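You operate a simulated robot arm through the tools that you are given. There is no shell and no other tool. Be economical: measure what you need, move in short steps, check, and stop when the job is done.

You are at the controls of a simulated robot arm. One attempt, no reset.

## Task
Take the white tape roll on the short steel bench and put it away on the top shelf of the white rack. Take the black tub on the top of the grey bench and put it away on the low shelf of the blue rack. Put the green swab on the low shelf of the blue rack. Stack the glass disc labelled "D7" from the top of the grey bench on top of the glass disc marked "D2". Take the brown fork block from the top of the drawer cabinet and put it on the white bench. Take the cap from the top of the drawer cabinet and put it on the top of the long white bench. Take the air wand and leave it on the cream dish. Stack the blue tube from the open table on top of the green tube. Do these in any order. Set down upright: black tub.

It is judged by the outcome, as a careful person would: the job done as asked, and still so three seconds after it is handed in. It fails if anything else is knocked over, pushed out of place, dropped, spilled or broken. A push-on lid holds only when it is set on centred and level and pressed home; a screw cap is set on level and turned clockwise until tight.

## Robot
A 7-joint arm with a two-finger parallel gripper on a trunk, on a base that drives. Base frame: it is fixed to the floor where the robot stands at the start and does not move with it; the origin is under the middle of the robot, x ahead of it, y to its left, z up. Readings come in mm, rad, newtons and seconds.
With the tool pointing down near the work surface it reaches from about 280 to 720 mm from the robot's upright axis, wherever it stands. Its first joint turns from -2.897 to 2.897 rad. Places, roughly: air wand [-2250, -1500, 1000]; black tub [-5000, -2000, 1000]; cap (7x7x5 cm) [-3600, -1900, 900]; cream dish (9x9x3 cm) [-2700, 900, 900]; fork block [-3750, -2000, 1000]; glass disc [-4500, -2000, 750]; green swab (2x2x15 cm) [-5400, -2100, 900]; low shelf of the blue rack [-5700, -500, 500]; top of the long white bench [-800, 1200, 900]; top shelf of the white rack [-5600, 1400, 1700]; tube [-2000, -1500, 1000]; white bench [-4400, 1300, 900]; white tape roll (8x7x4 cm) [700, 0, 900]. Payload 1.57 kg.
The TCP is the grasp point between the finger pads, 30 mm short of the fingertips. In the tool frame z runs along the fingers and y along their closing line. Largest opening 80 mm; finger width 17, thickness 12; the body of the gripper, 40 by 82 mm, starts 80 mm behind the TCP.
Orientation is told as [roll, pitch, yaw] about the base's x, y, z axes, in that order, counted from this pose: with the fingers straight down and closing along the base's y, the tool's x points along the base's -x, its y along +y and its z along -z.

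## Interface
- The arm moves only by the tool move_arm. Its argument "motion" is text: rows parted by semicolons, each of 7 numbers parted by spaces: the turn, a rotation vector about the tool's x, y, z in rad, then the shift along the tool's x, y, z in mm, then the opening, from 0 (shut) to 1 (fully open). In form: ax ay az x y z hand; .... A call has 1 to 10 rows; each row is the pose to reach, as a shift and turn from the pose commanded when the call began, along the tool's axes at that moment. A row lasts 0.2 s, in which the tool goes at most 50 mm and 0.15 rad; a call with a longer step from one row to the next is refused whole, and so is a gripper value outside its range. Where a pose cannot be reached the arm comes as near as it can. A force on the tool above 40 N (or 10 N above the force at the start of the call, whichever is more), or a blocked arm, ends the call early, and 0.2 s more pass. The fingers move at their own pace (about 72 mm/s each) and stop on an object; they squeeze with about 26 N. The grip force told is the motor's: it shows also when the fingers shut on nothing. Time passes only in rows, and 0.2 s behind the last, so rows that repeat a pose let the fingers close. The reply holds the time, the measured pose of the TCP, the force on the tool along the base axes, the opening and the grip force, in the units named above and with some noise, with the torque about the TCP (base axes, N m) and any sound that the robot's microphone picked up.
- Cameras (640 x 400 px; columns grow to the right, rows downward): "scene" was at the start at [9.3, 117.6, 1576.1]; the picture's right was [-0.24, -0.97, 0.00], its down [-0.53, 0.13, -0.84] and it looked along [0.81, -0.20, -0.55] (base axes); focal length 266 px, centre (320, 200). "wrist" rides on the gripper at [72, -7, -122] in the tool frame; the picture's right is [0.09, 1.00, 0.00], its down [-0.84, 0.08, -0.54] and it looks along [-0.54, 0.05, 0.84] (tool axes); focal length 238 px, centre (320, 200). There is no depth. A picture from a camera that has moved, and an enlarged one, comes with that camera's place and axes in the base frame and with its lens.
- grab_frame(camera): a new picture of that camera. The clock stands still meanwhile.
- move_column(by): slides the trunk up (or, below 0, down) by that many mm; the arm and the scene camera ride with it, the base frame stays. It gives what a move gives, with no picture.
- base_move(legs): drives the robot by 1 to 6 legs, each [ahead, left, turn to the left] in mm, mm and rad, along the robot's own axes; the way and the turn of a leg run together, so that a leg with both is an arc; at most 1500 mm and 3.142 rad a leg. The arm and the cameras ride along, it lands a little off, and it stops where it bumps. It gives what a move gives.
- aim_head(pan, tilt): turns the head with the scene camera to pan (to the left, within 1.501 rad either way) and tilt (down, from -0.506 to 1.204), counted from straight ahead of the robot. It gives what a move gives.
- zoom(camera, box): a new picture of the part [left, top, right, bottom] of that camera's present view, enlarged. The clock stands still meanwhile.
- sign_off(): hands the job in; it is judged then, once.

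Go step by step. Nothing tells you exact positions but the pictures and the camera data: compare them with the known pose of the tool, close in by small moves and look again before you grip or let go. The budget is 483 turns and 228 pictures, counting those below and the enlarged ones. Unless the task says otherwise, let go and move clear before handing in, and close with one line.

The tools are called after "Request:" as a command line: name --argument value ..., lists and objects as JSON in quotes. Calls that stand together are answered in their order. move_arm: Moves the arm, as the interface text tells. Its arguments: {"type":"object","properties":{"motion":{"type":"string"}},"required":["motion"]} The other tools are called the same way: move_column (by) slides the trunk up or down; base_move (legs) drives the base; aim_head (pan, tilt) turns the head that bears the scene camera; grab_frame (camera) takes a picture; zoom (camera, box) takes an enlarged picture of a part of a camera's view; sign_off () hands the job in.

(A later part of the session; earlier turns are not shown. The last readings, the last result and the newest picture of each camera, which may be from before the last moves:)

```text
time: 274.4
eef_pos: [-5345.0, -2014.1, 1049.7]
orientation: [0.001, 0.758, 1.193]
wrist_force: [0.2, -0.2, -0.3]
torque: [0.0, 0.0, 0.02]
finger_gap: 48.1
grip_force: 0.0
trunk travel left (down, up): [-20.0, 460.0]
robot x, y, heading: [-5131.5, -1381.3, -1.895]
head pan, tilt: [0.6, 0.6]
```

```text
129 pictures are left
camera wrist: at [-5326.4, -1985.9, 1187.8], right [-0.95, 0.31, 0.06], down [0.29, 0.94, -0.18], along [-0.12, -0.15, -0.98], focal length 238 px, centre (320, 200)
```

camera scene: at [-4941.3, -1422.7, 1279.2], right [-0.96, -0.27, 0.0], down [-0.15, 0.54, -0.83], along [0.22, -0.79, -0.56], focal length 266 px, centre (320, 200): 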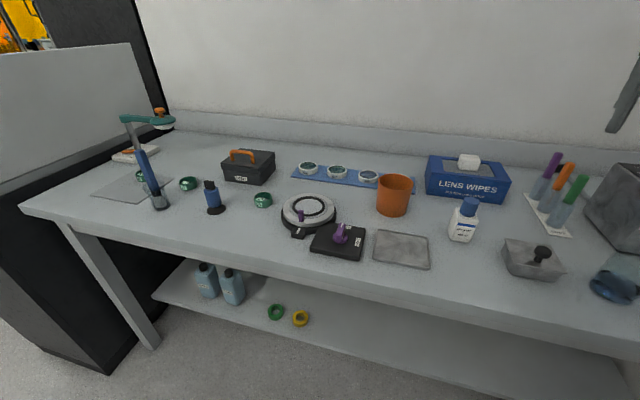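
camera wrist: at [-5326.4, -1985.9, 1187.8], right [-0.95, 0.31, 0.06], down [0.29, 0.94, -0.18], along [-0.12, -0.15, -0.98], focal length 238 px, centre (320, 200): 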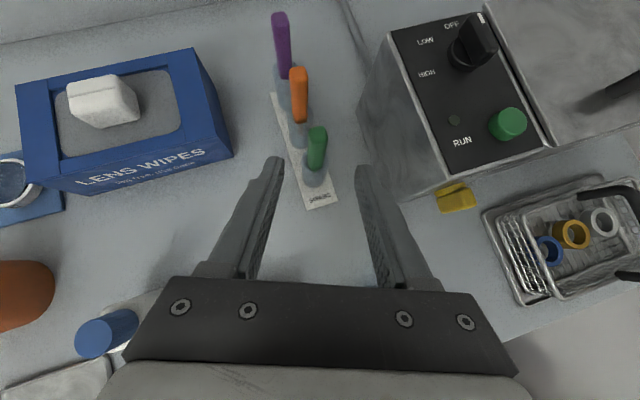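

Request:
move_arm --motion "0 0 0 0 -2 25 0.6; 0 0 0 0 -4 50 0.6"

Request:
grab_frame --camera "wrist"

Request:
zoom --camera "scene" --box '[480, 100, 640, 220]'

```text
time: 275.0
eef_pos: [-5353.4, -2045.2, 1012.1]
orientation: [0.004, 0.758, 1.194]
wrist_force: [0.2, -0.2, 0.3]
torque: [0.02, -0.02, 0.0]
finger_gap: 47.8
grip_force: 0.1
trunk travel left (down, up): [-20.0, 460.0]
robot x, y, heading: [-5128.4, -1383.2, -1.899]
head pan, tilt: [0.6, 0.6]
```

```text
128 pictures are left
camera wrist: at [-5334.8, -2018.3, 1150.8], right [-0.95, 0.31, 0.06], down [0.29, 0.94, -0.18], along [-0.12, -0.15, -0.98], focal length 238 px, centre (320, 200)
```

wrist: 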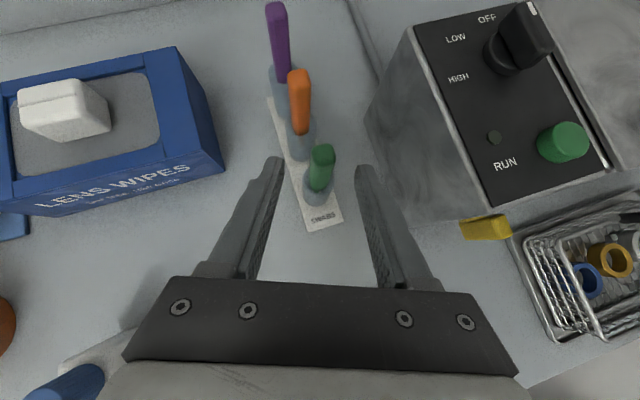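

```text
3.33 times, centred on (560, 160) of scene
camera zoom: at [-4946.1, -1437.1, 1219.2], right [-0.96, -0.27, 0.0], down [-0.15, 0.54, -0.83], along [0.22, -0.79, -0.56], focal length 888 px, centre (-480, 333)
```

zoom: 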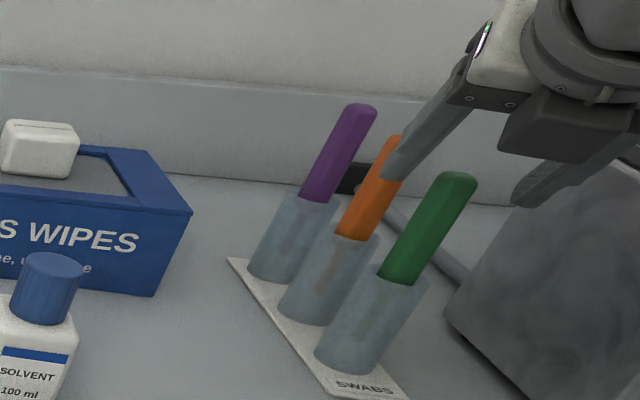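

Request:
move_arm --motion "0 0 0 0 1 20 0.6; 0 0 0 0 2 38 0.6"

Request:
grab_frame --camera "wrist"

Request:
zoom --camera "scene" --box '[480, 100, 640, 220]'

```text
time: 275.6
eef_pos: [-5366.4, -2070.0, 984.0]
orientation: [0.002, 0.759, 1.194]
wrist_force: [0.2, -0.4, -0.1]
torque: [0.01, 0.01, 0.03]
finger_gap: 48.1
grip_force: 0.1
trunk travel left (down, up): [-20.0, 460.0]
robot x, y, heading: [-5132.6, -1385.1, -1.899]
head pan, tilt: [0.6, 0.6]
```

```text
126 pictures are left
camera wrist: at [-5347.7, -2042.5, 1122.9], right [-0.95, 0.31, 0.06], down [0.29, 0.94, -0.18], along [-0.12, -0.15, -0.98], focal length 238 px, centre (320, 200)
```

wrist: 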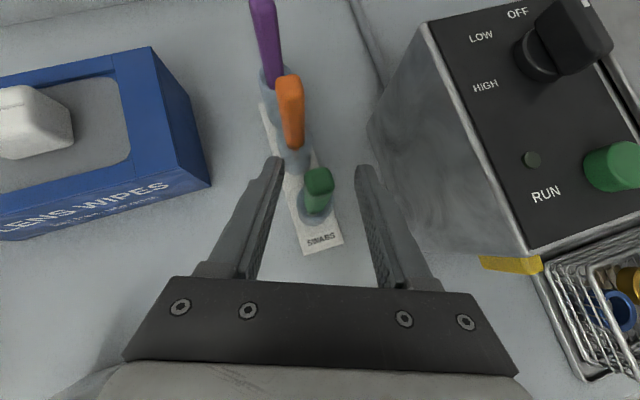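

```text
3.33 times, centred on (560, 160) of scene
camera zoom: at [-4946.2, -1437.2, 1219.2], right [-0.96, -0.27, 0.0], down [-0.15, 0.54, -0.83], along [0.22, -0.79, -0.56], focal length 888 px, centre (-480, 333)
```

zoom: 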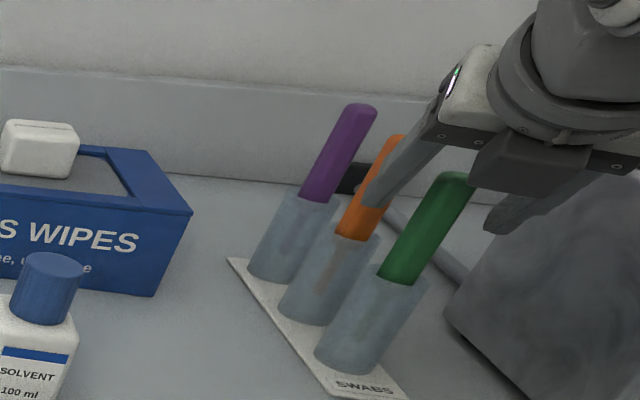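

Request:
move_arm --motion "0 0 0 -10 -1 15 0.6; 0 0 0 -21 -1 29 0.6"

Request:
grab_frame --camera "wrist"

Request:
zoom --camera "scene" --box '[480, 100, 640, 220]'

```text
time: 276.2
eef_pos: [-5366.5, -2075.8, 948.1]
orientation: [0.001, 0.759, 1.194]
wrist_force: [-0.3, 0.0, 0.4]
torque: [0.01, 0.0, 0.02]
finger_gap: 48.2
grip_force: 0.0
trunk travel left (down, up): [-20.0, 460.0]
robot x, y, heading: [-5129.5, -1381.9, -1.899]
head pan, tilt: [0.6, 0.6]
```

```text
124 pictures are left
camera wrist: at [-5348.9, -2047.2, 1086.5], right [-0.95, 0.31, 0.06], down [0.29, 0.94, -0.18], along [-0.12, -0.15, -0.98], focal length 238 px, centre (320, 200)
```

wrist: 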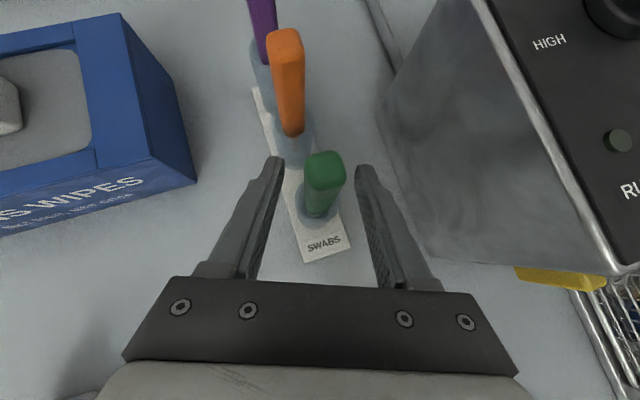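

```text
3.33 times, centred on (560, 160) of scene
camera zoom: at [-4946.2, -1437.3, 1219.2], right [-0.96, -0.27, 0.0], down [-0.15, 0.54, -0.83], along [0.22, -0.79, -0.56], focal length 888 px, centre (-480, 333)
```

zoom: 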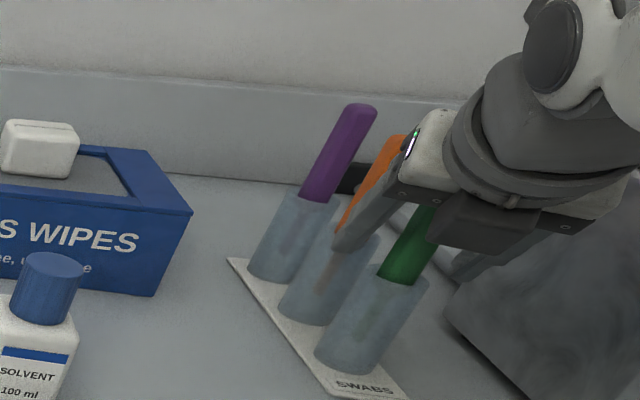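

Swab lies between the fingers at the TCP. Close gently here.

Request:
move_arm --motion "0 0 0 -1 0 5 0.6; 0 0 0 -1 0 5 0; 0 0 0 -1 0 5 0; 0 0 0 -1 0 5 0"

Request:
grab_frame --camera "wrist"

```text
time: 277.2
eef_pos: [-5369.4, -2077.6, 945.9]
orientation: [0.0, 0.76, 1.192]
wrist_force: [-4.1, -4.9, 4.6]
torque: [-0.19, 0.17, -0.04]
finger_gap: 15.7
grip_force: 26.2
trunk travel left (down, up): [-20.0, 460.0]
robot x, y, heading: [-5129.8, -1382.8, -1.901]
head pan, tilt: [0.6, 0.6]
```

```text
122 pictures are left
camera wrist: at [-5350.7, -2049.5, 1083.8], right [-0.95, 0.31, 0.07], down [0.29, 0.94, -0.18], along [-0.12, -0.16, -0.98], focal length 238 px, centre (320, 200)
```

wrist: 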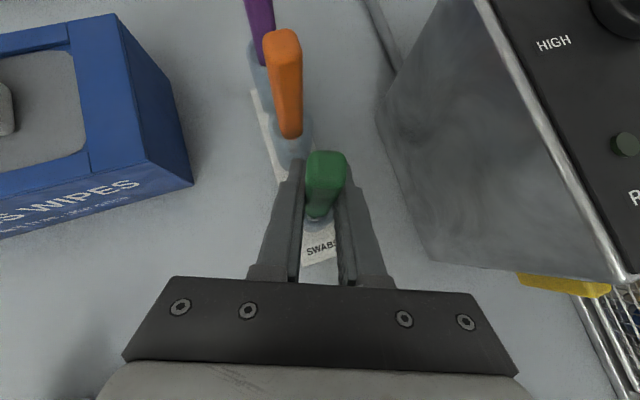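

Gripped (15.7 mm). Lift vertically, checking the holder stays.

Request:
move_arm --motion "0 0 0 14 0 -14.5 0; 0 0 0 28 0 -29 0; 0 0 0 41 0 -44 0"

Request:
zoom --camera "scene" --box '[480, 100, 640, 220]'

```text
time: 278.0
eef_pos: [-5366.3, -2076.5, 1004.6]
orientation: [0.002, 0.757, 1.194]
wrist_force: [-1.0, 0.2, 0.3]
torque: [0.02, 0.01, -0.02]
finger_gap: 15.5
grip_force: 25.9
trunk travel left (down, up): [-20.0, 460.0]
robot x, y, heading: [-5131.6, -1385.4, -1.898]
head pan, tilt: [0.6, 0.6]
```

```text
3.33 times, centred on (560, 160) of scene
camera zoom: at [-4946.2, -1437.4, 1219.2], right [-0.96, -0.27, 0.0], down [-0.15, 0.54, -0.83], along [0.22, -0.79, -0.56], focal length 888 px, centre (-480, 333)
```

zoom: 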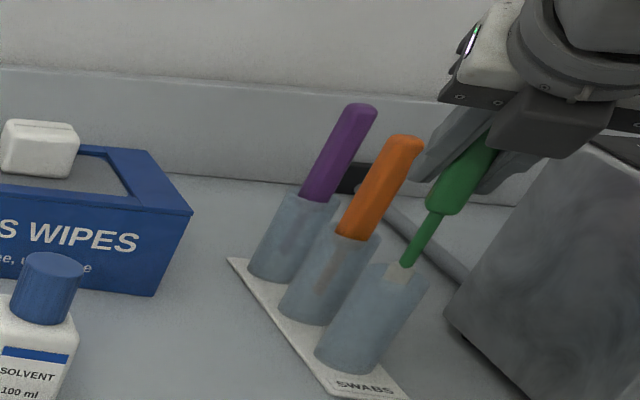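

It's coming out cleanly. Continue up, then retract.

Request:
move_arm --motion "0 0 0 31 0 -33 0; 0 0 0 62 0 -65 0; 0 0 0 93 0 -98 0; 0 0 0 120 0 -126 0; 0 0 0 90 0 -160 0; 0 0 0 60 0 -195 0; 0 0 0 30 0 -230 0"

Request:
grab_frame --camera "scene"

Request:
grab_frame --camera "wrist"

```text
time: 279.6
eef_pos: [-5316.0, -1951.6, 1192.1]
orientation: [0.002, 0.757, 1.19]
wrist_force: [-0.8, -0.5, -0.3]
torque: [0.01, 0.02, 0.03]
finger_gap: 15.4
grip_force: 26.3
out of reach, approached as far as the arm can: row 3, 4, 5
trunk travel left (down, up): [-20.0, 460.0]
robot x, y, heading: [-5131.7, -1380.6, -1.901]
head pan, tilt: [0.6, 0.6]
```

```text
120 pictures are left
camera scene: at [-4946.4, -1437.8, 1219.1], right [-0.96, -0.27, 0.0], down [-0.15, 0.54, -0.82], along [0.22, -0.79, -0.57], focal length 266 px, centre (320, 200)
```

scene: 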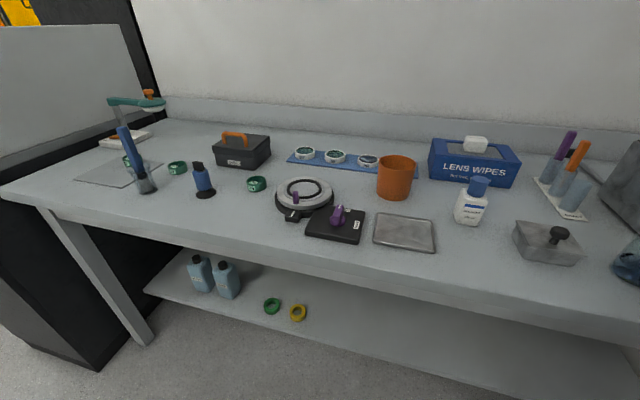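

```text
119 pictures are left
camera wrist: at [-5297.8, -1923.4, 1331.9], right [-0.95, 0.31, 0.06], down [0.29, 0.94, -0.18], along [-0.12, -0.15, -0.98], focal length 238 px, centre (320, 200)
```

wrist: 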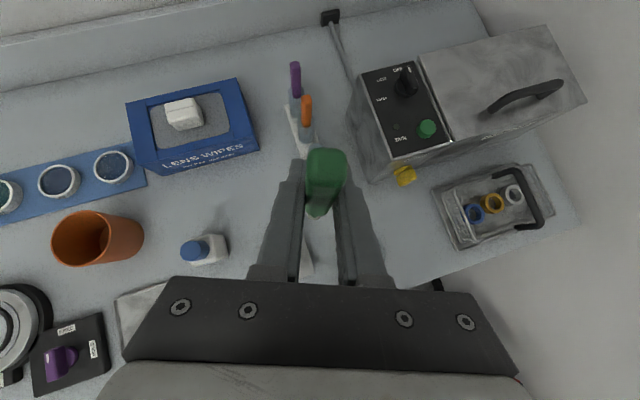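

Swab is out and held. Drive back to the rack front with margin, then reorient the wrist so the swab lies horizontal.

Request:
base_move --legs '[[-259, -14, 0], [-753, 39, 0], [0, 0, -1.24]]'

Request:
move_arm --motion "0 0 0.15 0 0 -20 0; 0 0 0.3 0 0 -40 0; 0 0 0.45 0 0 -60 0; 0 0 0.6 0 0 -80 0; 0 0 0.75 0 0 -100 0; 0 0 0.9 0 0 -100 0; 0 0 1.05 0 0 -100 0; 0 0 1.2 0 0 -100 0; 0 0 1.35 0 0 -100 0; 0 0 1.5 0 0 -100 0"

Request:
move_arm --motion "0 0 0.15 0 0 0 0; 0 0 0.3 0 0 0 0; 0 0 0.45 0 0 0 0; 0 0 0.6 0 0 0 0; 0 0 0.75 0 0 0 0; 0 0 0.9 0 0 0 0; 0 0 1.05 0 0 0 0; 0 0 1.2 0 0 0 0; 0 0 1.35 0 0 0 0; 0 0 1.5 0 0 0 0"

Request:
grab_frame --camera "wrist"

```text
time: 291.1
eef_pos: [-5375.1, -418.2, 1193.6]
orientation: [0.001, 0.758, -0.065]
wrist_force: [0.5, -0.1, 0.5]
torque: [-0.04, 0.01, -0.01]
finger_gap: 15.8
grip_force: 25.7
trunk travel left (down, up): [-20.0, 460.0]
robot x, y, heading: [-4780.2, -422.4, 3.122]
head pan, tilt: [0.6, 0.6]
```

```text
time: 293.3
eef_pos: [-5308.2, -422.4, 1266.3]
orientation: [-0.757, 0.05, -1.588]
wrist_force: [0.2, -0.7, 0.3]
torque: [0.0, 0.03, 0.0]
finger_gap: 15.9
grip_force: 26.7
trunk travel left (down, up): [-20.0, 460.0]
robot x, y, heading: [-4776.4, -420.5, 3.121]
head pan, tilt: [0.6, 0.6]
```

```text
time: 295.5
eef_pos: [-5308.4, -422.2, 1266.8]
orientation: [-0.133, -0.749, -3.018]
wrist_force: [-0.1, 0.5, -1.1]
torque: [0.01, -0.05, -0.03]
finger_gap: 15.8
grip_force: 26.1
trunk travel left (down, up): [-20.0, 460.0]
robot x, y, heading: [-4777.7, -413.5, 3.124]
head pan, tilt: [0.6, 0.6]
```

```text
118 pictures are left
camera wrist: at [-5171.3, -413.8, 1307.9], right [0.1, -0.98, -0.16], down [-0.23, -0.18, 0.96], along [-0.97, -0.06, -0.25], focal length 238 px, centre (320, 200)
```

wrist: 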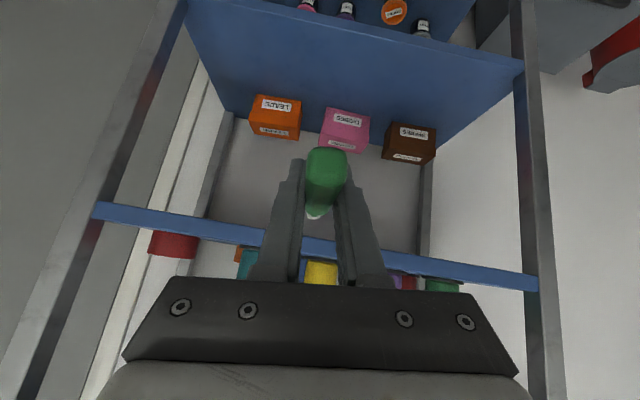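

Request:
move_arm --motion "0 0 0.1416 0 0 0 0"

Request:
move_column --by -20

Request:
move_arm --motion "0 0 0 31 0 33 0; 0 0 0 62 0 66 0; 0 0 0 93 0 98 0; 0 0 0 124 0 131 0; 0 0 0 155 0 164 0; 0 0 0 186 0 197 0; 0 0 0 217 0 229 0; 0 0 0 248 0 262 0; 0 0 0 279 0 295 0; 0 0 0 310 0 327 0"

Request:
move_arm --motion "0 0 0 31 0 33 0; 0 0 0 62 0 66 0; 0 0 0 93 0 98 0; 0 0 0 110 0 116 0"

Request:
grab_frame --camera "wrist"

Request:
aim_head --pan 0.2 --tilt 0.7

Request:
grab_frame --camera "scene"

```text
time: 295.9
eef_pos: [-5308.0, -422.0, 1267.0]
orientation: [-0.001, -0.757, 3.076]
wrist_force: [-0.8, 0.2, -0.1]
torque: [-0.01, -0.03, -0.03]
finger_gap: 15.7
grip_force: 25.7
trunk travel left (down, up): [-20.0, 460.0]
robot x, y, heading: [-4774.8, -417.3, 3.122]
head pan, tilt: [0.6, 0.6]
```

```text
time: 296.6
eef_pos: [-5308.8, -421.4, 1248.1]
orientation: [-0.001, -0.757, 3.077]
wrist_force: [-0.2, 0.3, 0.5]
torque: [-0.02, -0.01, 0.02]
finger_gap: 15.7
grip_force: 26.3
trunk travel left (down, up): [0.0, 480.0]
robot x, y, heading: [-4774.3, -418.1, 3.128]
head pan, tilt: [0.6, 0.6]
```

```text
time: 298.8
eef_pos: [-5307.4, -420.9, 794.8]
orientation: [-0.001, -0.758, 3.078]
wrist_force: [1.2, 0.3, -0.2]
torque: [-0.04, -0.01, 0.03]
finger_gap: 15.8
grip_force: 26.2
trunk travel left (down, up): [0.0, 480.0]
robot x, y, heading: [-4777.8, -419.8, 3.128]
head pan, tilt: [0.6, 0.6]
```

```text
time: 299.8
eef_pos: [-5309.3, -419.9, 637.0]
orientation: [-0.001, -0.76, 3.075]
wrist_force: [0.2, 0.0, -0.6]
torque: [0.02, 0.05, -0.02]
finger_gap: 15.5
grip_force: 25.8
trunk travel left (down, up): [0.0, 480.0]
robot x, y, heading: [-4778.6, -419.4, 3.124]
head pan, tilt: [0.6, 0.6]
```

```text
117 pictures are left
camera wrist: at [-5172.7, -421.9, 676.3], right [0.0, -1.0, -0.06], down [-0.24, -0.06, 0.97], along [-0.97, 0.02, -0.24], focal length 238 px, centre (320, 200)
```

wrist: 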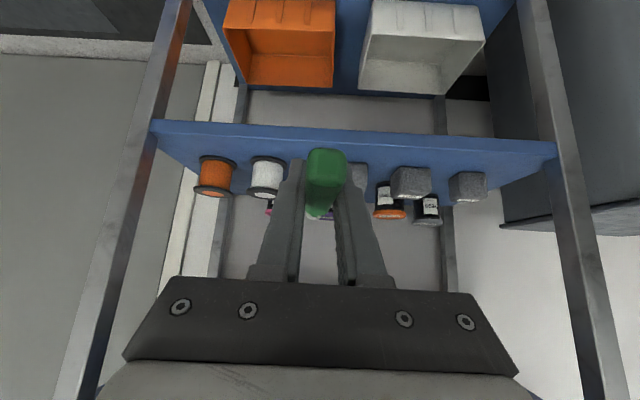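

```text
time: 300.6
eef_pos: [-5309.3, -419.7, 637.3]
orientation: [-0.002, -0.757, 3.077]
wrist_force: [0.3, -0.8, -1.0]
torque: [-0.05, -0.01, -0.02]
finger_gap: 15.5
grip_force: 25.9
trunk travel left (down, up): [0.0, 480.0]
robot x, y, heading: [-4777.8, -421.9, 3.123]
head pan, tilt: [0.201, 0.7]
```

```text
116 pictures are left
camera scene: at [-4780.4, -576.7, 1190.6], right [-0.18, 0.98, 0.0], down [0.63, 0.12, -0.77], along [-0.75, -0.14, -0.64], focal length 266 px, centre (320, 200)
```

scene: 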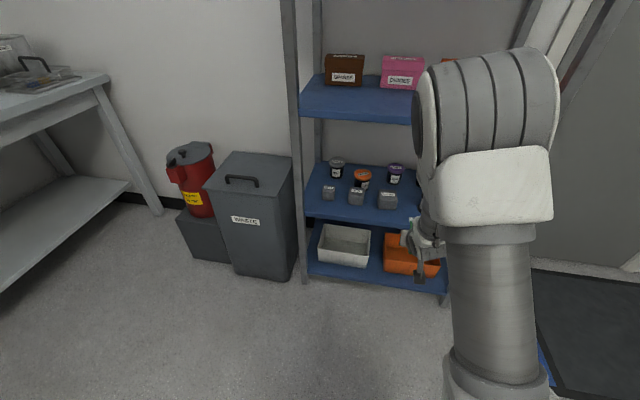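

Gap between LARGE and the white spool is dead ahead of the swab. Advance with the base.

Request:
base_move --legs '[[215, 0, 0]]'

Request:
move_arm --motion "0 0 0 20 0 22 0; 0 0 0 41 0 43 0; 0 0 0 55 0 58 0"

Request:
grab_frame --camera "wrist"

Request:
aim_head --pan 0.1 --tilt 0.75

Request:
grab_frame --camera "scene"

```text
time: 302.7
eef_pos: [-5527.5, -413.9, 635.9]
orientation: [-0.003, -0.759, 3.074]
wrist_force: [-0.2, 0.5, -0.5]
torque: [0.0, 0.01, 0.0]
finger_gap: 15.9
grip_force: 25.7
trunk travel left (down, up): [0.0, 480.0]
robot x, y, heading: [-4997.8, -414.6, 3.127]
head pan, tilt: [0.201, 0.7]
```

```text
time: 303.5
eef_pos: [-5527.4, -414.2, 557.2]
orientation: [-0.001, -0.758, 3.076]
wrist_force: [-1.4, 0.9, 0.5]
torque: [0.0, -0.05, 0.01]
finger_gap: 15.5
grip_force: 25.4
trunk travel left (down, up): [0.0, 480.0]
robot x, y, heading: [-4994.3, -413.0, 3.124]
head pan, tilt: [0.201, 0.7]
```

```text
115 pictures are left
camera wrist: at [-5390.9, -416.9, 596.9], right [0.0, -1.0, -0.07], down [-0.24, -0.06, 0.97], along [-0.97, 0.02, -0.24], focal length 238 px, centre (320, 200)
```

wrist: 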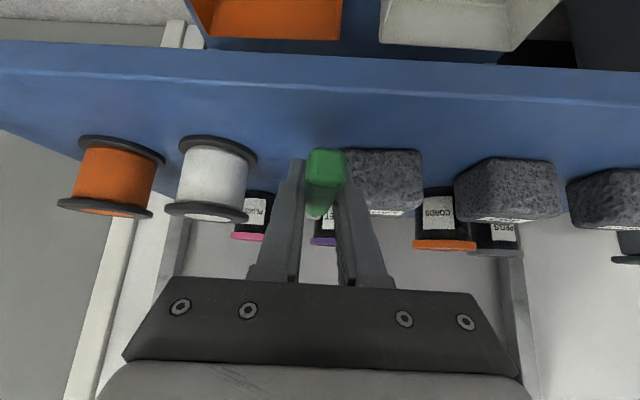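

```text
time: 304.2
eef_pos: [-5527.6, -414.7, 556.9]
orientation: [-0.001, -0.755, 3.075]
wrist_force: [-0.3, 0.6, -0.7]
torque: [-0.03, -0.02, -0.01]
finger_gap: 15.7
grip_force: 25.3
trunk travel left (down, up): [0.0, 480.0]
robot x, y, heading: [-4991.7, -415.0, 3.126]
head pan, tilt: [0.099, 0.75]
```

```text
114 pictures are left
camera scene: at [-4997.6, -564.3, 1186.3], right [-0.08, 1.0, 0.0], down [0.68, 0.06, -0.73], along [-0.73, -0.06, -0.68], focal length 266 px, centre (320, 200)
```

scene: 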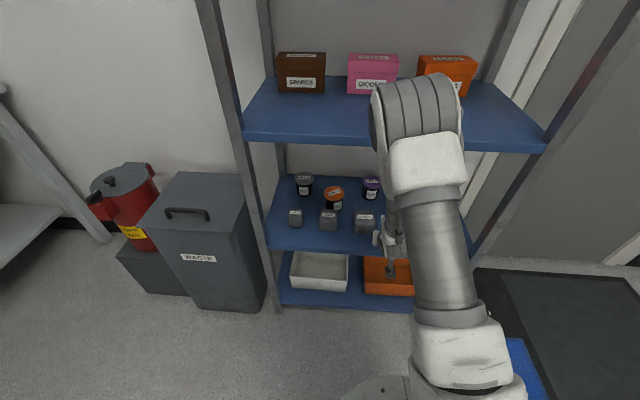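

Request:
move_arm --motion "0 0 0 0 -7 0 0; 0 0 0 0 -13 0 0; 0 0 0 -10 -13 9 0; 0 0 0 -20 -13 19 0; 0 0 0 -11 -13 29 0; 0 0 0 -5 -13 36 0"

Request:
grab_frame --camera "wrist"

```text
time: 305.6
eef_pos: [-5553.9, -402.8, 535.1]
orientation: [-0.003, -0.756, 3.074]
wrist_force: [0.4, -0.1, -0.8]
torque: [-0.02, 0.03, 0.01]
finger_gap: 15.7
grip_force: 26.4
trunk travel left (down, up): [0.0, 480.0]
robot x, y, heading: [-4992.3, -417.0, 3.12]
head pan, tilt: [0.099, 0.75]
```

```text
113 pictures are left
camera wrist: at [-5418.1, -402.7, 573.6], right [0.0, -1.0, -0.07], down [-0.24, -0.06, 0.97], along [-0.97, 0.02, -0.24], focal length 238 px, centre (320, 200)
```

wrist: 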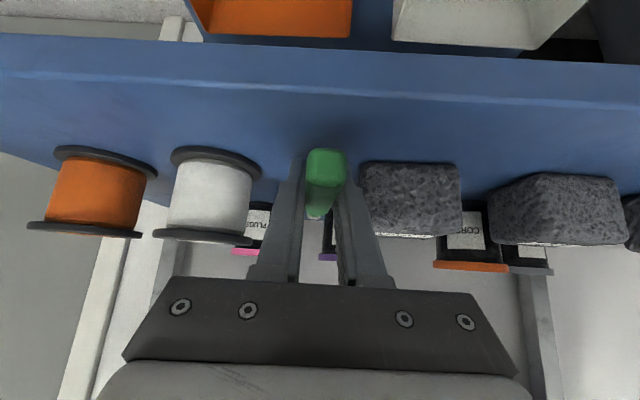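

Request:
move_arm --motion "0 0 0 2 0 2 0; 0 0 0 4 0 4 0; 0 0 0 4 0 4 0"

Request:
move_arm --motion "0 0 0 1 0 1 0; 0 0 0 2 0 2 0; 0 0 0 2 0 2 0"

```text
time: 306.4
eef_pos: [-5554.6, -400.9, 528.6]
orientation: [-0.002, -0.758, 3.074]
wrist_force: [0.7, -0.9, -0.1]
torque: [0.0, -0.04, 0.02]
finger_gap: 15.8
grip_force: 26.4
trunk travel left (down, up): [0.0, 480.0]
robot x, y, heading: [-4992.1, -416.4, 3.119]
head pan, tilt: [0.099, 0.75]
```

```text
time: 307.2
eef_pos: [-5553.9, -400.7, 527.2]
orientation: [-0.001, -0.761, 3.074]
wrist_force: [4.7, 0.3, 12.2]
torque: [-0.08, 0.1, 0.14]
finger_gap: 15.5
grip_force: 25.7
trunk travel left (down, up): [0.0, 480.0]
robot x, y, heading: [-4993.5, -414.4, 3.125]
head pan, tilt: [0.099, 0.75]
```

Touching the shelf. Open slightly so the swab settles between the fingers, then open a bit more and withdraw.

Request:
move_arm --motion "0 0 0 -0.5 0 -1 0.22; 0 0 0 -0.5 0 -1 0.24; 0 0 0 -0.5 0 -1 0.3; 0 0 0 -0.5 0 -1 0.42; 0 0 0 -0.5 0 -1 0.42; 0 0 0 -0.5 0 -15 0.42; 0 0 0 -0.5 0 -40 0.42; 0 0 0 -0.5 0 -80 0.42; 0 0 0 -0.5 0 -120 0.42"

Request:
grab_frame --camera "wrist"

Request:
zoom --camera "scene" --box '[250, 140, 490, 290]'

```text
time: 309.2
eef_pos: [-5471.3, -406.1, 613.8]
orientation: [-0.003, -0.758, 3.076]
wrist_force: [-0.2, -0.3, 0.0]
torque: [-0.01, 0.04, 0.0]
finger_gap: 33.3
grip_force: 0.1
trunk travel left (down, up): [0.0, 480.0]
robot x, y, heading: [-4995.4, -417.4, 3.125]
head pan, tilt: [0.099, 0.75]
```

```text
112 pictures are left
camera wrist: at [-5334.6, -408.0, 652.5], right [0.0, -1.0, -0.07], down [-0.24, -0.06, 0.97], along [-0.97, 0.02, -0.24], focal length 238 px, centre (320, 200)
```

wrist: 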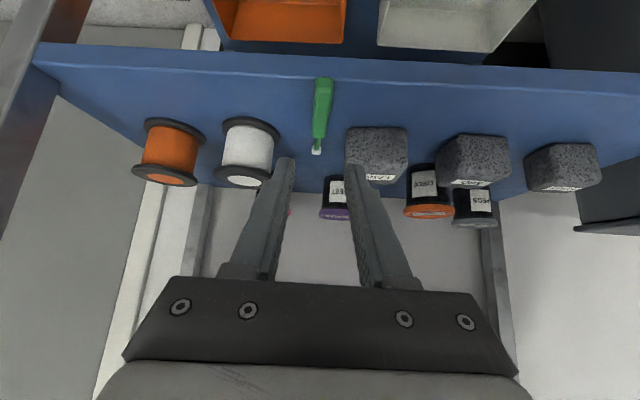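

```text
2.67 times, centred on (370, 215) of scene
camera zoom: at [-4997.8, -564.3, 1186.2], right [-0.08, 1.0, 0.0], down [0.68, 0.06, -0.73], along [-0.73, -0.06, -0.68], focal length 711 px, centre (187, 160)
```

zoom: 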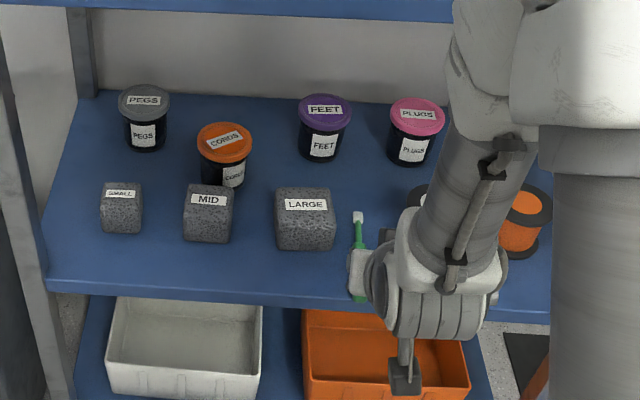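

Request:
zoom --camera "wrist" --box '[260, 30, 420, 130]'

```text
4.00 times, centred on (340, 80) of wrist
camera zoom: at [-5334.6, -408.0, 652.5], right [0.0, -1.0, -0.07], down [-0.24, -0.06, 0.97], along [-0.97, 0.02, -0.24], focal length 953 px, centre (240, 680)
```

zoom: 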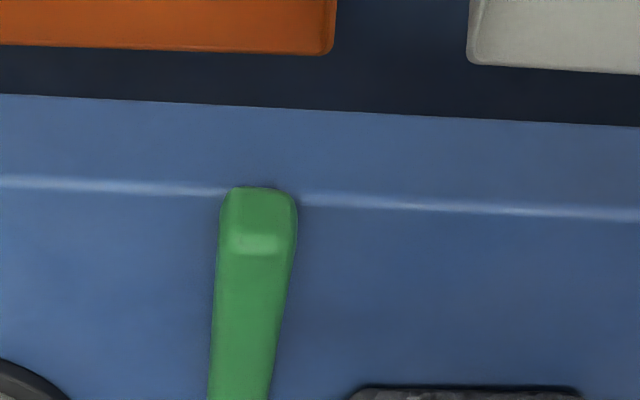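

The swab's end is flush with the shelf edge; I'll nudge it ~20 mm further in with closed fingers.

Request:
move_arm --motion "0 0 0 35 0 22 0; 0 0 0 70 0 44 0; 0 0 0 70 0 44 0"

Request:
zoom --camera "wrist" --box '[220, 30, 420, 230]'

```text
time: 310.0
eef_pos: [-5452.8, -407.6, 531.8]
orientation: [-0.003, -0.757, 3.072]
wrist_force: [-0.3, 0.6, 0.5]
torque: [-0.04, 0.04, -0.03]
finger_gap: 0.0
grip_force: 21.6
trunk travel left (down, up): [0.0, 480.0]
robot x, y, heading: [-4993.7, -415.5, 3.125]
head pan, tilt: [0.099, 0.75]
```

```text
2.00 times, centred on (320, 130) of wrist
camera zoom: at [-5316.5, -409.4, 571.8], right [0.0, -1.0, -0.06], down [-0.24, -0.06, 0.97], along [-0.97, 0.02, -0.24], focal length 477 px, centre (320, 340)
```

zoom: 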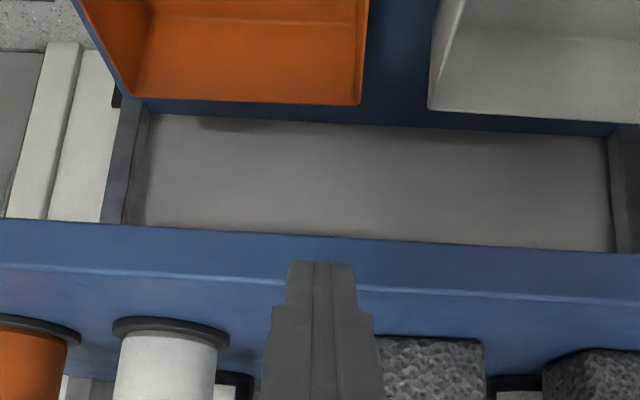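

Request:
move_arm --motion "0 0 0 -10 0 5 0; 0 0 0 -20 0 16 0; 0 0 0 -31 0 26 0; 0 0 0 -33 0 28 0; 0 0 0 -20 0 -10 0; 0 0 0 -20 0 -50 0; 0 0 0 -20 0 -90 0"

Request:
grab_frame --camera "wrist"

```text
time: 311.6
eef_pos: [-5431.9, -411.1, 607.0]
orientation: [-0.002, -0.755, 3.073]
wrist_force: [0.0, 0.2, -0.1]
torque: [0.01, -0.01, 0.02]
finger_gap: 0.1
grip_force: 21.4
out of reach, approached as far as the arm can: row 7
trunk travel left (down, up): [0.0, 480.0]
robot x, y, heading: [-4998.7, -414.0, 3.121]
head pan, tilt: [0.099, 0.75]
```

```text
108 pictures are left
camera wrist: at [-5295.0, -413.6, 647.6], right [0.0, -1.0, -0.06], down [-0.24, -0.06, 0.97], along [-0.97, 0.02, -0.24], focal length 238 px, centre (320, 200)
```

wrist: 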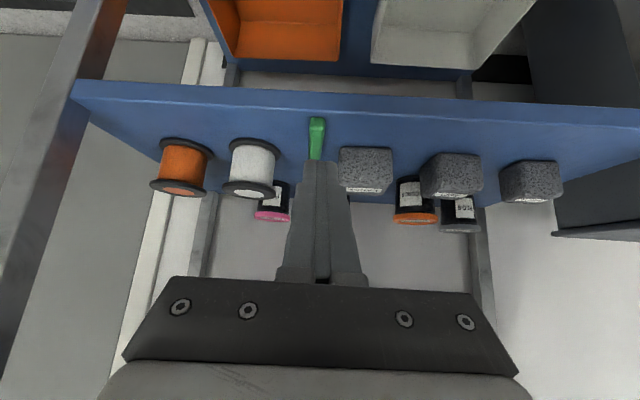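

Swab is safely on the shelf. Next: D7 onto D2. Back off, raise, flip the wrist to vertical (camera away from the robot) and drive to the bench's left part.

Request:
base_move --legs '[[-300, 0, 0]]'

Request:
move_column --by 200

Request:
move_arm --motion "0 0.126 0 -31 0 -33 1; 0 0.252 0 -62 0 -66 1; 0 0.378 0 -93 0 -98 1; 0 0.504 0 -124 0 -131 1; 0 0.63 0 -155 0 -164 1; 0 0.757 0 -186 0 -197 1; 0 0.757 0 -217 0 -229 1; 0 0.757 0 -248 0 -262 1"

Request:
move_arm --motion "0 0 -0.15 0 0 0 1; 0 0 -0.3 0 0 0 1; 0 0 -0.45 0 0 0 1; 0 0 -0.6 0 0 0 1; 0 0 -0.75 0 0 0 1; 0 0 -0.9 0 0 0 1; 0 0 -1.05 0 0 0 1; 0 0 -1.2 0 0 0 1; 0 0 -1.35 0 0 0 1; 0 0 -1.5 0 0 0 1"

Request:
move_arm --motion "0 0 -0.15 0 0 0 1; 0 0 -0.3 0 0 0 1; 0 0 -0.45 0 0 0 1; 0 0 -0.6 0 0 0 1; 0 0 -0.75 0 0 0 1; 0 0 -0.9 0 0 0 1; 0 0 -1.05 0 0 0 1; 0 0 -1.2 0 0 0 1; 0 0 -1.35 0 0 0 1; 0 0 -1.5 0 0 0 1"

```text
time: 314.1
eef_pos: [-5127.3, -418.7, 607.1]
orientation: [-0.002, -0.758, 3.081]
wrist_force: [0.0, -0.4, 0.2]
torque: [0.01, -0.02, 0.0]
finger_gap: 0.0
grip_force: 20.9
trunk travel left (down, up): [0.0, 480.0]
robot x, y, heading: [-4691.8, -418.3, 3.126]
head pan, tilt: [0.099, 0.75]
```

```text
time: 316.3
eef_pos: [-5126.0, -418.3, 807.0]
orientation: [-0.002, -0.757, 3.08]
wrist_force: [-0.2, 1.0, 0.2]
torque: [0.03, 0.01, 0.0]
finger_gap: 0.0
grip_force: 21.2
trunk travel left (down, up): [-200.0, 280.0]
robot x, y, heading: [-4693.4, -417.6, 3.13]
head pan, tilt: [0.099, 0.75]
```

```text
time: 318.1
eef_pos: [-5126.2, -417.6, 1168.5]
orientation: [-0.002, 0.0, 3.078]
wrist_force: [-0.2, -0.6, 0.2]
torque: [0.0, -0.02, 0.01]
finger_gap: 79.9
grip_force: 0.1
trunk travel left (down, up): [-200.0, 280.0]
robot x, y, heading: [-4689.5, -417.6, 3.132]
head pan, tilt: [0.099, 0.75]
```

```text
time: 320.3
eef_pos: [-5127.4, -419.1, 1167.3]
orientation: [0.0, 0.002, -1.702]
wrist_force: [-0.5, 0.1, -0.4]
torque: [0.01, 0.01, -0.02]
finger_gap: 79.9
grip_force: 0.1
trunk travel left (down, up): [-200.0, 280.0]
robot x, y, heading: [-4689.1, -420.9, 3.133]
head pan, tilt: [0.099, 0.75]
```

```text
time: 322.5
eef_pos: [-5126.7, -419.9, 1168.5]
orientation: [0.001, -0.001, -0.203]
wrist_force: [-0.2, -0.2, 0.4]
torque: [0.02, -0.01, -0.01]
finger_gap: 80.0
grip_force: 0.0
trunk travel left (down, up): [-200.0, 280.0]
robot x, y, heading: [-4693.0, -421.6, 3.13]
head pan, tilt: [0.099, 0.75]
```

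Request:
base_move --legs '[[0, 0, 1.582], [840, 363, 0]]'

Request:
aim_head --pan 0.0 --tilt 0.75

Request:
grab_frame --camera "scene"

Request:
grab_frame --camera "wrist"

```text
time: 333.6
eef_pos: [-4342.3, -1714.5, 1168.7]
orientation: [0.001, 0.001, 1.367]
wrist_force: [-0.9, -0.5, 1.1]
torque: [0.01, -0.02, 0.04]
finger_gap: 80.3
grip_force: 0.1
trunk travel left (down, up): [-200.0, 280.0]
robot x, y, heading: [-4341.3, -1277.3, -1.58]
head pan, tilt: [0.099, 0.75]
```

```text
time: 334.2
eef_pos: [-4342.1, -1713.1, 1168.1]
orientation: [0.003, -0.001, 1.368]
wrist_force: [0.1, -0.4, 0.2]
torque: [0.0, -0.01, -0.04]
finger_gap: 79.9
grip_force: 0.0
trunk travel left (down, up): [-200.0, 280.0]
robot x, y, heading: [-4341.2, -1280.7, -1.583]
head pan, tilt: [0.0, 0.75]
```

```text
107 pictures are left
camera scene: at [-4199.1, -1282.2, 1386.3], right [-1.0, 0.01, 0.0], down [0.01, 0.68, -0.73], along [-0.01, -0.73, -0.68], focal length 266 px, centre (320, 200)
```

scene: 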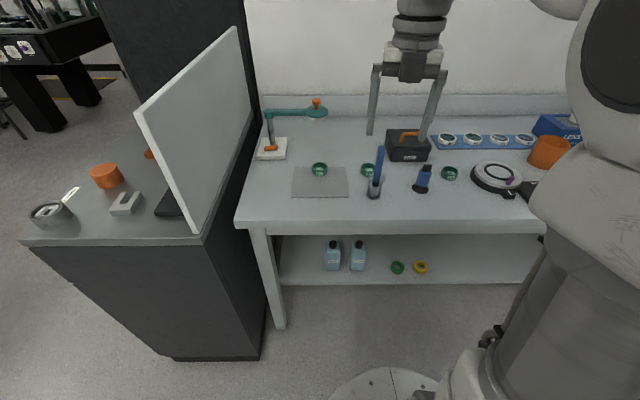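

```text
106 pictures are left
camera wrist: at [-4349.5, -1784.9, 1291.0], right [-0.99, 0.11, 0.0], down [0.09, 0.84, 0.54], along [0.06, 0.54, -0.84], focal length 238 px, centre (320, 200)
```

wrist: 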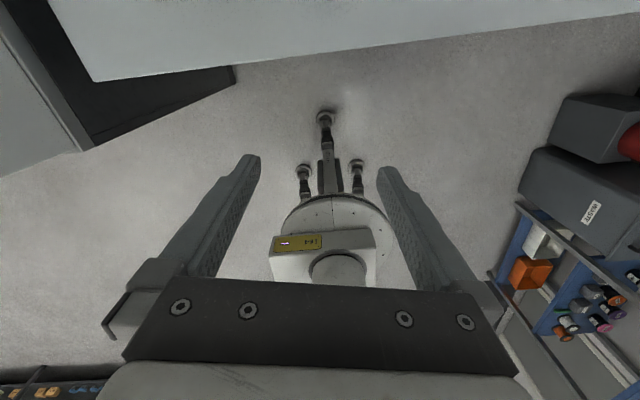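

Request:
zoom --camera "scene" --box '[250, 90, 450, 215]'

```text
3.20 times, centred on (350, 152) of scene
camera zoom: at [-4199.1, -1282.2, 1386.3], right [-1.0, 0.01, 0.0], down [0.01, 0.68, -0.73], along [-0.01, -0.73, -0.68], focal length 853 px, centre (224, 352)
```

zoom: 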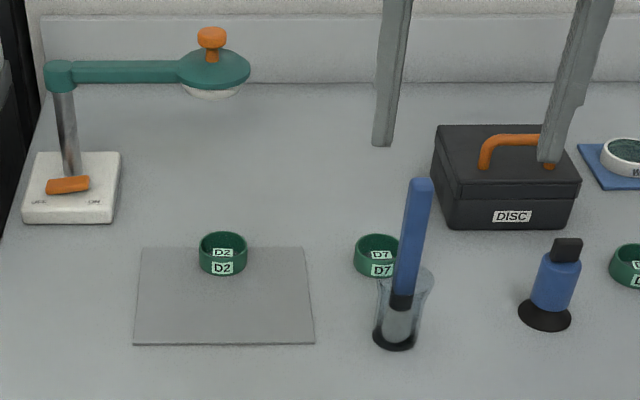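

D2 ≈ (−4209, −1997), D7 ≈ (−4364, −1989), both ~48 mm across and ~23 mm high; the cup with the rod is at (−4367, −1872). I step the base in and bring the hand over D7 from behind the rod at safe height.

Request:
base_move --legs '[[100, 50, 0]]'

Request:
move_arm --motion "0 0 0 42 -9 17 1; 0 0 0 84 -17 34 1; 0 0 0 126 -26 51 1; 0 0 0 167 -34 68 1; 0 0 0 174 0 68 1; 0 0 0 182 36 68 1"

Request:
grab_frame --camera "wrist"

Request:
zoom --camera "scene" --box '[250, 90, 450, 215]'

```text
time: 335.6
eef_pos: [-4293.2, -1816.0, 1168.5]
orientation: [0.002, -0.001, 1.368]
wrist_force: [0.3, 0.5, 0.3]
torque: [-0.03, -0.01, -0.03]
finger_gap: 80.1
grip_force: 0.1
trunk travel left (down, up): [-200.0, 280.0]
robot x, y, heading: [-4294.5, -1378.6, -1.581]
head pan, tilt: [0.0, 0.75]
```

```text
time: 337.0
eef_pos: [-4365.6, -1987.0, 1101.5]
orientation: [0.001, 0.001, 1.368]
wrist_force: [0.8, 0.3, -0.3]
torque: [0.03, -0.01, 0.02]
finger_gap: 80.2
grip_force: 0.1
trunk travel left (down, up): [-200.0, 280.0]
robot x, y, heading: [-4290.0, -1379.8, -1.58]
head pan, tilt: [0.0, 0.75]
```

```text
104 pictures are left
camera wrist: at [-4372.9, -2057.4, 1223.7], right [-0.99, 0.11, 0.0], down [0.09, 0.84, 0.54], along [0.06, 0.54, -0.84], focal length 238 px, centre (320, 200)
```

wrist: 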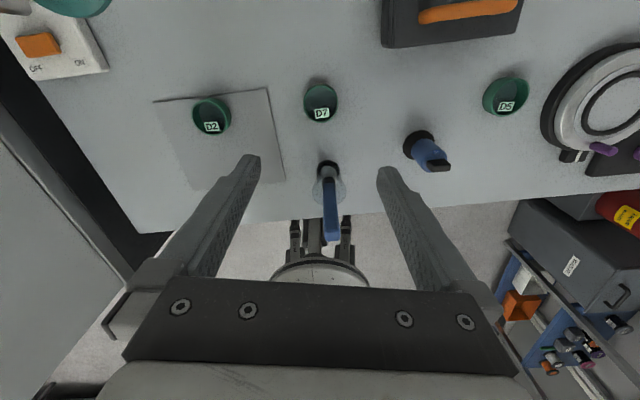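

```text
3.20 times, centred on (350, 152) of scene
camera zoom: at [-4149.5, -1383.4, 1386.3], right [-1.0, 0.01, 0.0], down [0.01, 0.68, -0.73], along [-0.01, -0.73, -0.68], focal length 853 px, centre (224, 352)
```

zoom: 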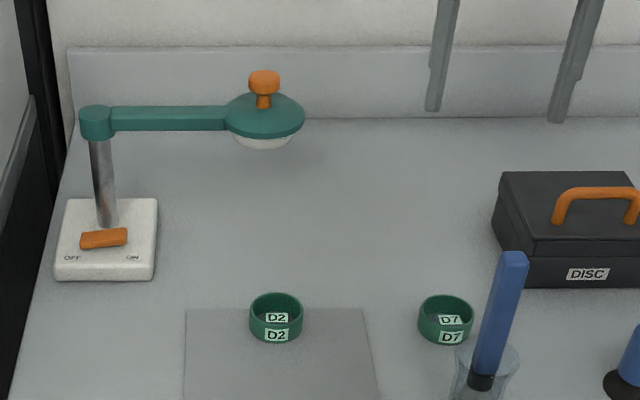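

Request:
move_arm --motion "0 0 0 6 -1 40 1; 0 0 0 13 -2 80 1; 0 0 0 13 -2 120 1; 0 0 0 13 -2 160 1"

Request:
grab_frame --camera "wrist"

```text
time: 338.0
eef_pos: [-4365.8, -1999.3, 941.0]
orientation: [0.003, 0.004, 1.369]
wrist_force: [-0.8, -0.5, 0.3]
torque: [0.02, -0.01, -0.01]
finger_gap: 80.0
grip_force: 0.1
trunk travel left (down, up): [-200.0, 280.0]
robot x, y, heading: [-4291.8, -1379.5, -1.577]
head pan, tilt: [0.0, 0.75]
```

```text
102 pictures are left
camera wrist: at [-4373.3, -2069.7, 1062.1], right [-0.99, 0.11, 0.0], down [0.09, 0.84, 0.54], along [0.06, 0.54, -0.84], focal length 238 px, centre (320, 200)
```

wrist: 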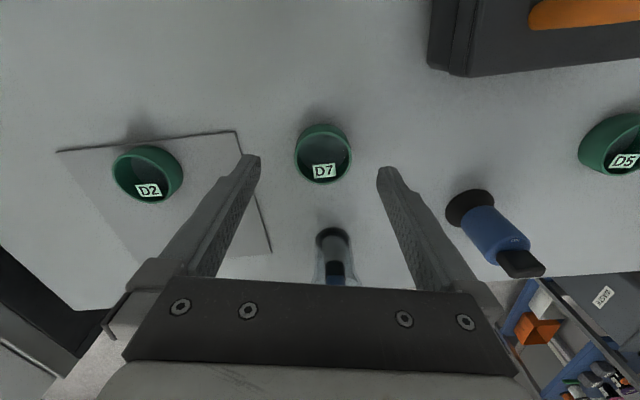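

Request:
move_arm --motion "0 0 0 -1 2 20 1; 0 0 0 -1 2 40 1; 0 0 0 -1 2 54 1; 0 0 0 -1 2 54 0; 0 0 0 -1 2 54 0; 0 0 0 -1 2 54 0"

Request:
grab_frame --camera "wrist"

```text
time: 339.4
eef_pos: [-4368.3, -1997.3, 886.2]
orientation: [0.001, 0.0, 1.369]
wrist_force: [-0.4, 0.1, 0.3]
torque: [-0.03, 0.06, -0.01]
finger_gap: 48.0
grip_force: 25.7
trunk travel left (down, up): [-200.0, 280.0]
robot x, y, heading: [-4292.5, -1378.3, -1.579]
head pan, tilt: [0.0, 0.75]
```

```text
101 pictures are left
camera wrist: at [-4375.1, -2069.0, 1009.0], right [-0.99, 0.11, 0.0], down [0.09, 0.84, 0.54], along [0.06, 0.54, -0.84], focal length 238 px, centre (320, 200)
```

wrist: 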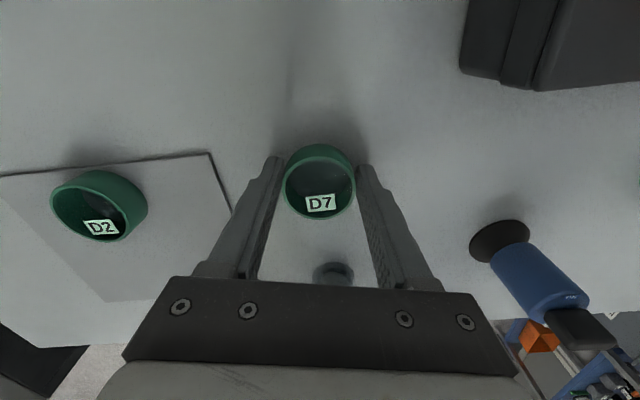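

D7 gripped (48 mm). Lift, and carry to D2 while yawing ~1.2 rad so the wrist camera stays clear of the magnifier lamp.

Request:
move_arm --motion "0 0 0 0 0 -45 0; 0 0 0 0 0 -80 0; 0 0 0.15 -4 -19 -80 0; 0 0 0.3 -8 -38 -80 0; 0 0 0.45 -12 -57 -80 0; 0 0 0.6 -16 -76 -80 0; 0 0 0.75 -20 -95 -80 0; 0 0 0.9 -24 -114 -80 0; 0 0 1.05 -28 -133 -80 0; 0 0 1.2 -31.5 -151.6 -80 0"

Request:
grab_frame --camera "wrist"

Request:
zoom --camera "scene" --box '[250, 90, 450, 215]'

```text
time: 341.6
eef_pos: [-4212.4, -1998.1, 965.8]
orientation: [-0.001, 0.0, 0.166]
wrist_force: [-0.1, 0.0, -0.3]
torque: [0.03, 0.01, 0.02]
finger_gap: 48.0
grip_force: 25.9
trunk travel left (down, up): [-200.0, 280.0]
robot x, y, heading: [-4292.2, -1380.8, -1.583]
head pan, tilt: [0.0, 0.75]
```

```text
100 pictures are left
camera wrist: at [-4281.6, -2015.8, 1088.6], right [-0.25, 0.97, 0.0], down [0.81, 0.21, 0.54], along [0.52, 0.14, -0.84], focal length 238 px, centre (320, 200)
```

wrist: 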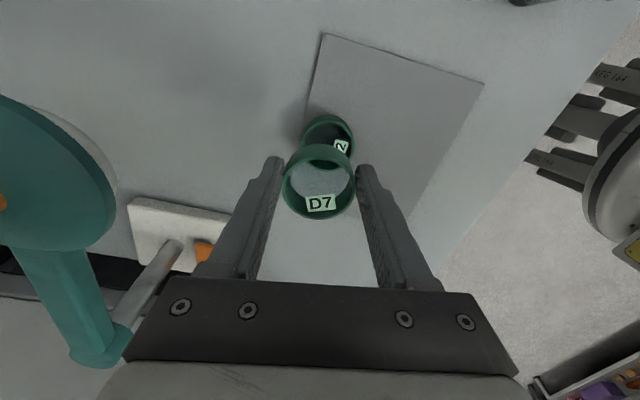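

```text
3.20 times, centred on (350, 152) of scene
camera zoom: at [-4149.8, -1383.5, 1386.3], right [-1.0, 0.01, 0.0], down [0.01, 0.68, -0.73], along [-0.01, -0.73, -0.68], focal length 853 px, centre (224, 352)
```

zoom: 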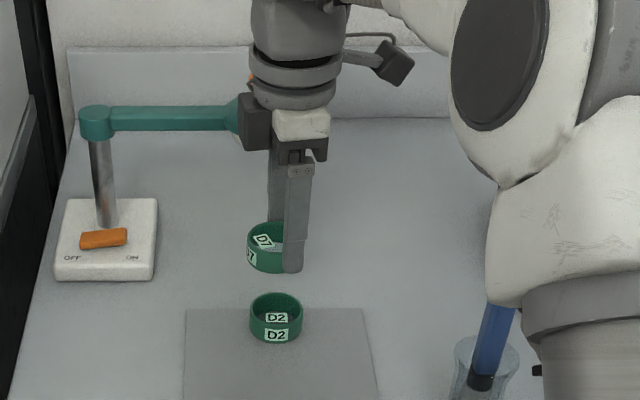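

Request:
zoom --camera "wrist" --box '[260, 100, 400, 230]'

```text
3.08 times, centred on (330, 165) of wrist
camera zoom: at [-4281.6, -2015.8, 1088.6], right [-0.25, 0.97, 0.0], down [0.81, 0.21, 0.54], along [0.52, 0.14, -0.84], focal length 733 px, centre (289, 308)
```

zoom: 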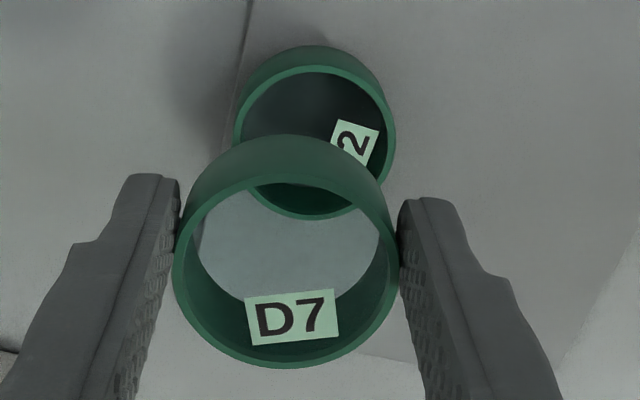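

Request:
move_arm --motion "0 0 0 -0.5 4 0 0; 0 0 0 -0.5 8.3 20 0; 0 0 0 -0.5 8.3 40 0; 0 0 0 -0.5 8.3 46 0"

Request:
zoom --camera "wrist" --box '[260, 100, 400, 230]'

Request:
zoom --camera "scene" --box '[290, 140, 370, 200]'

```text
time: 342.6
eef_pos: [-4212.4, -1988.7, 920.4]
orientation: [-0.001, 0.0, 0.168]
wrist_force: [-0.5, -0.9, -0.5]
torque: [0.04, 0.0, 0.01]
finger_gap: 48.0
grip_force: 26.7
trunk travel left (down, up): [-200.0, 280.0]
robot x, y, heading: [-4292.2, -1379.1, -1.585]
head pan, tilt: [0.0, 0.75]
```

```text
3.08 times, centred on (330, 165) of wrist
camera zoom: at [-4282.4, -2007.3, 1043.1], right [-0.26, 0.97, 0.0], down [0.81, 0.22, 0.54], along [0.52, 0.14, -0.84], focal length 733 px, centre (289, 308)
```

zoom: 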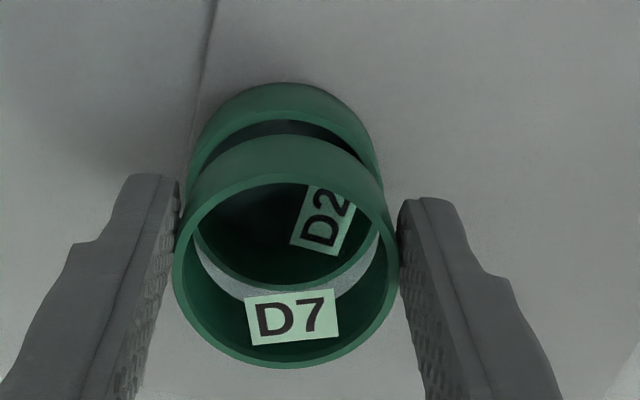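

```text
6.67 times, centred on (330, 170) of scene
camera zoom: at [-4149.7, -1383.5, 1386.3], right [-1.0, 0.01, 0.0], down [0.01, 0.68, -0.73], along [-0.01, -0.73, -0.68], focal length 1777 px, centre (253, 400)
```

zoom: 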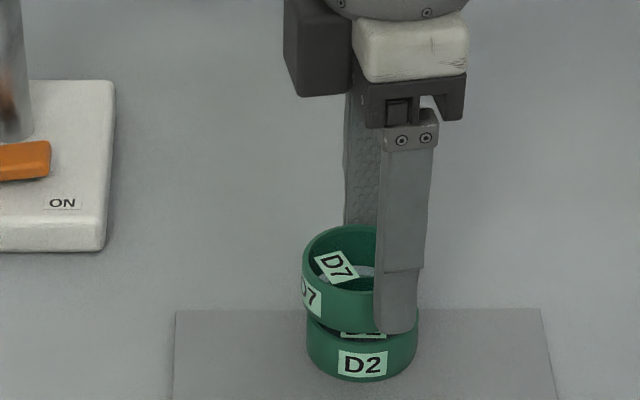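

Well aligned. Lower to contact.

Request:
move_arm --motion "0 0 0 0 0 4 0; 0 0 0 0 0 8 0; 0 0 0 0 0 8 0"

Request:
move_arm --motion "0 0 0 0 0 2 0; 0 0 0 0 0 3 0; 0 0 0 0 0 3 0"

```text
time: 343.4
eef_pos: [-4212.8, -1989.5, 913.7]
orientation: [0.0, 0.001, 0.167]
wrist_force: [0.1, -0.1, -0.4]
torque: [-0.01, 0.03, 0.06]
finger_gap: 48.3
grip_force: 25.7
trunk travel left (down, up): [-200.0, 280.0]
robot x, y, heading: [-4293.3, -1376.0, -1.581]
head pan, tilt: [0.0, 0.75]
```

```text
time: 344.2
eef_pos: [-4213.5, -1989.7, 912.1]
orientation: [-0.006, 0.0, 0.167]
wrist_force: [1.1, -0.1, 17.5]
torque: [0.07, -0.18, 0.02]
finger_gap: 47.9
grip_force: 25.5
trunk travel left (down, up): [-200.0, 280.0]
robot x, y, heading: [-4291.9, -1377.4, -1.584]
head pan, tilt: [0.0, 0.75]
```

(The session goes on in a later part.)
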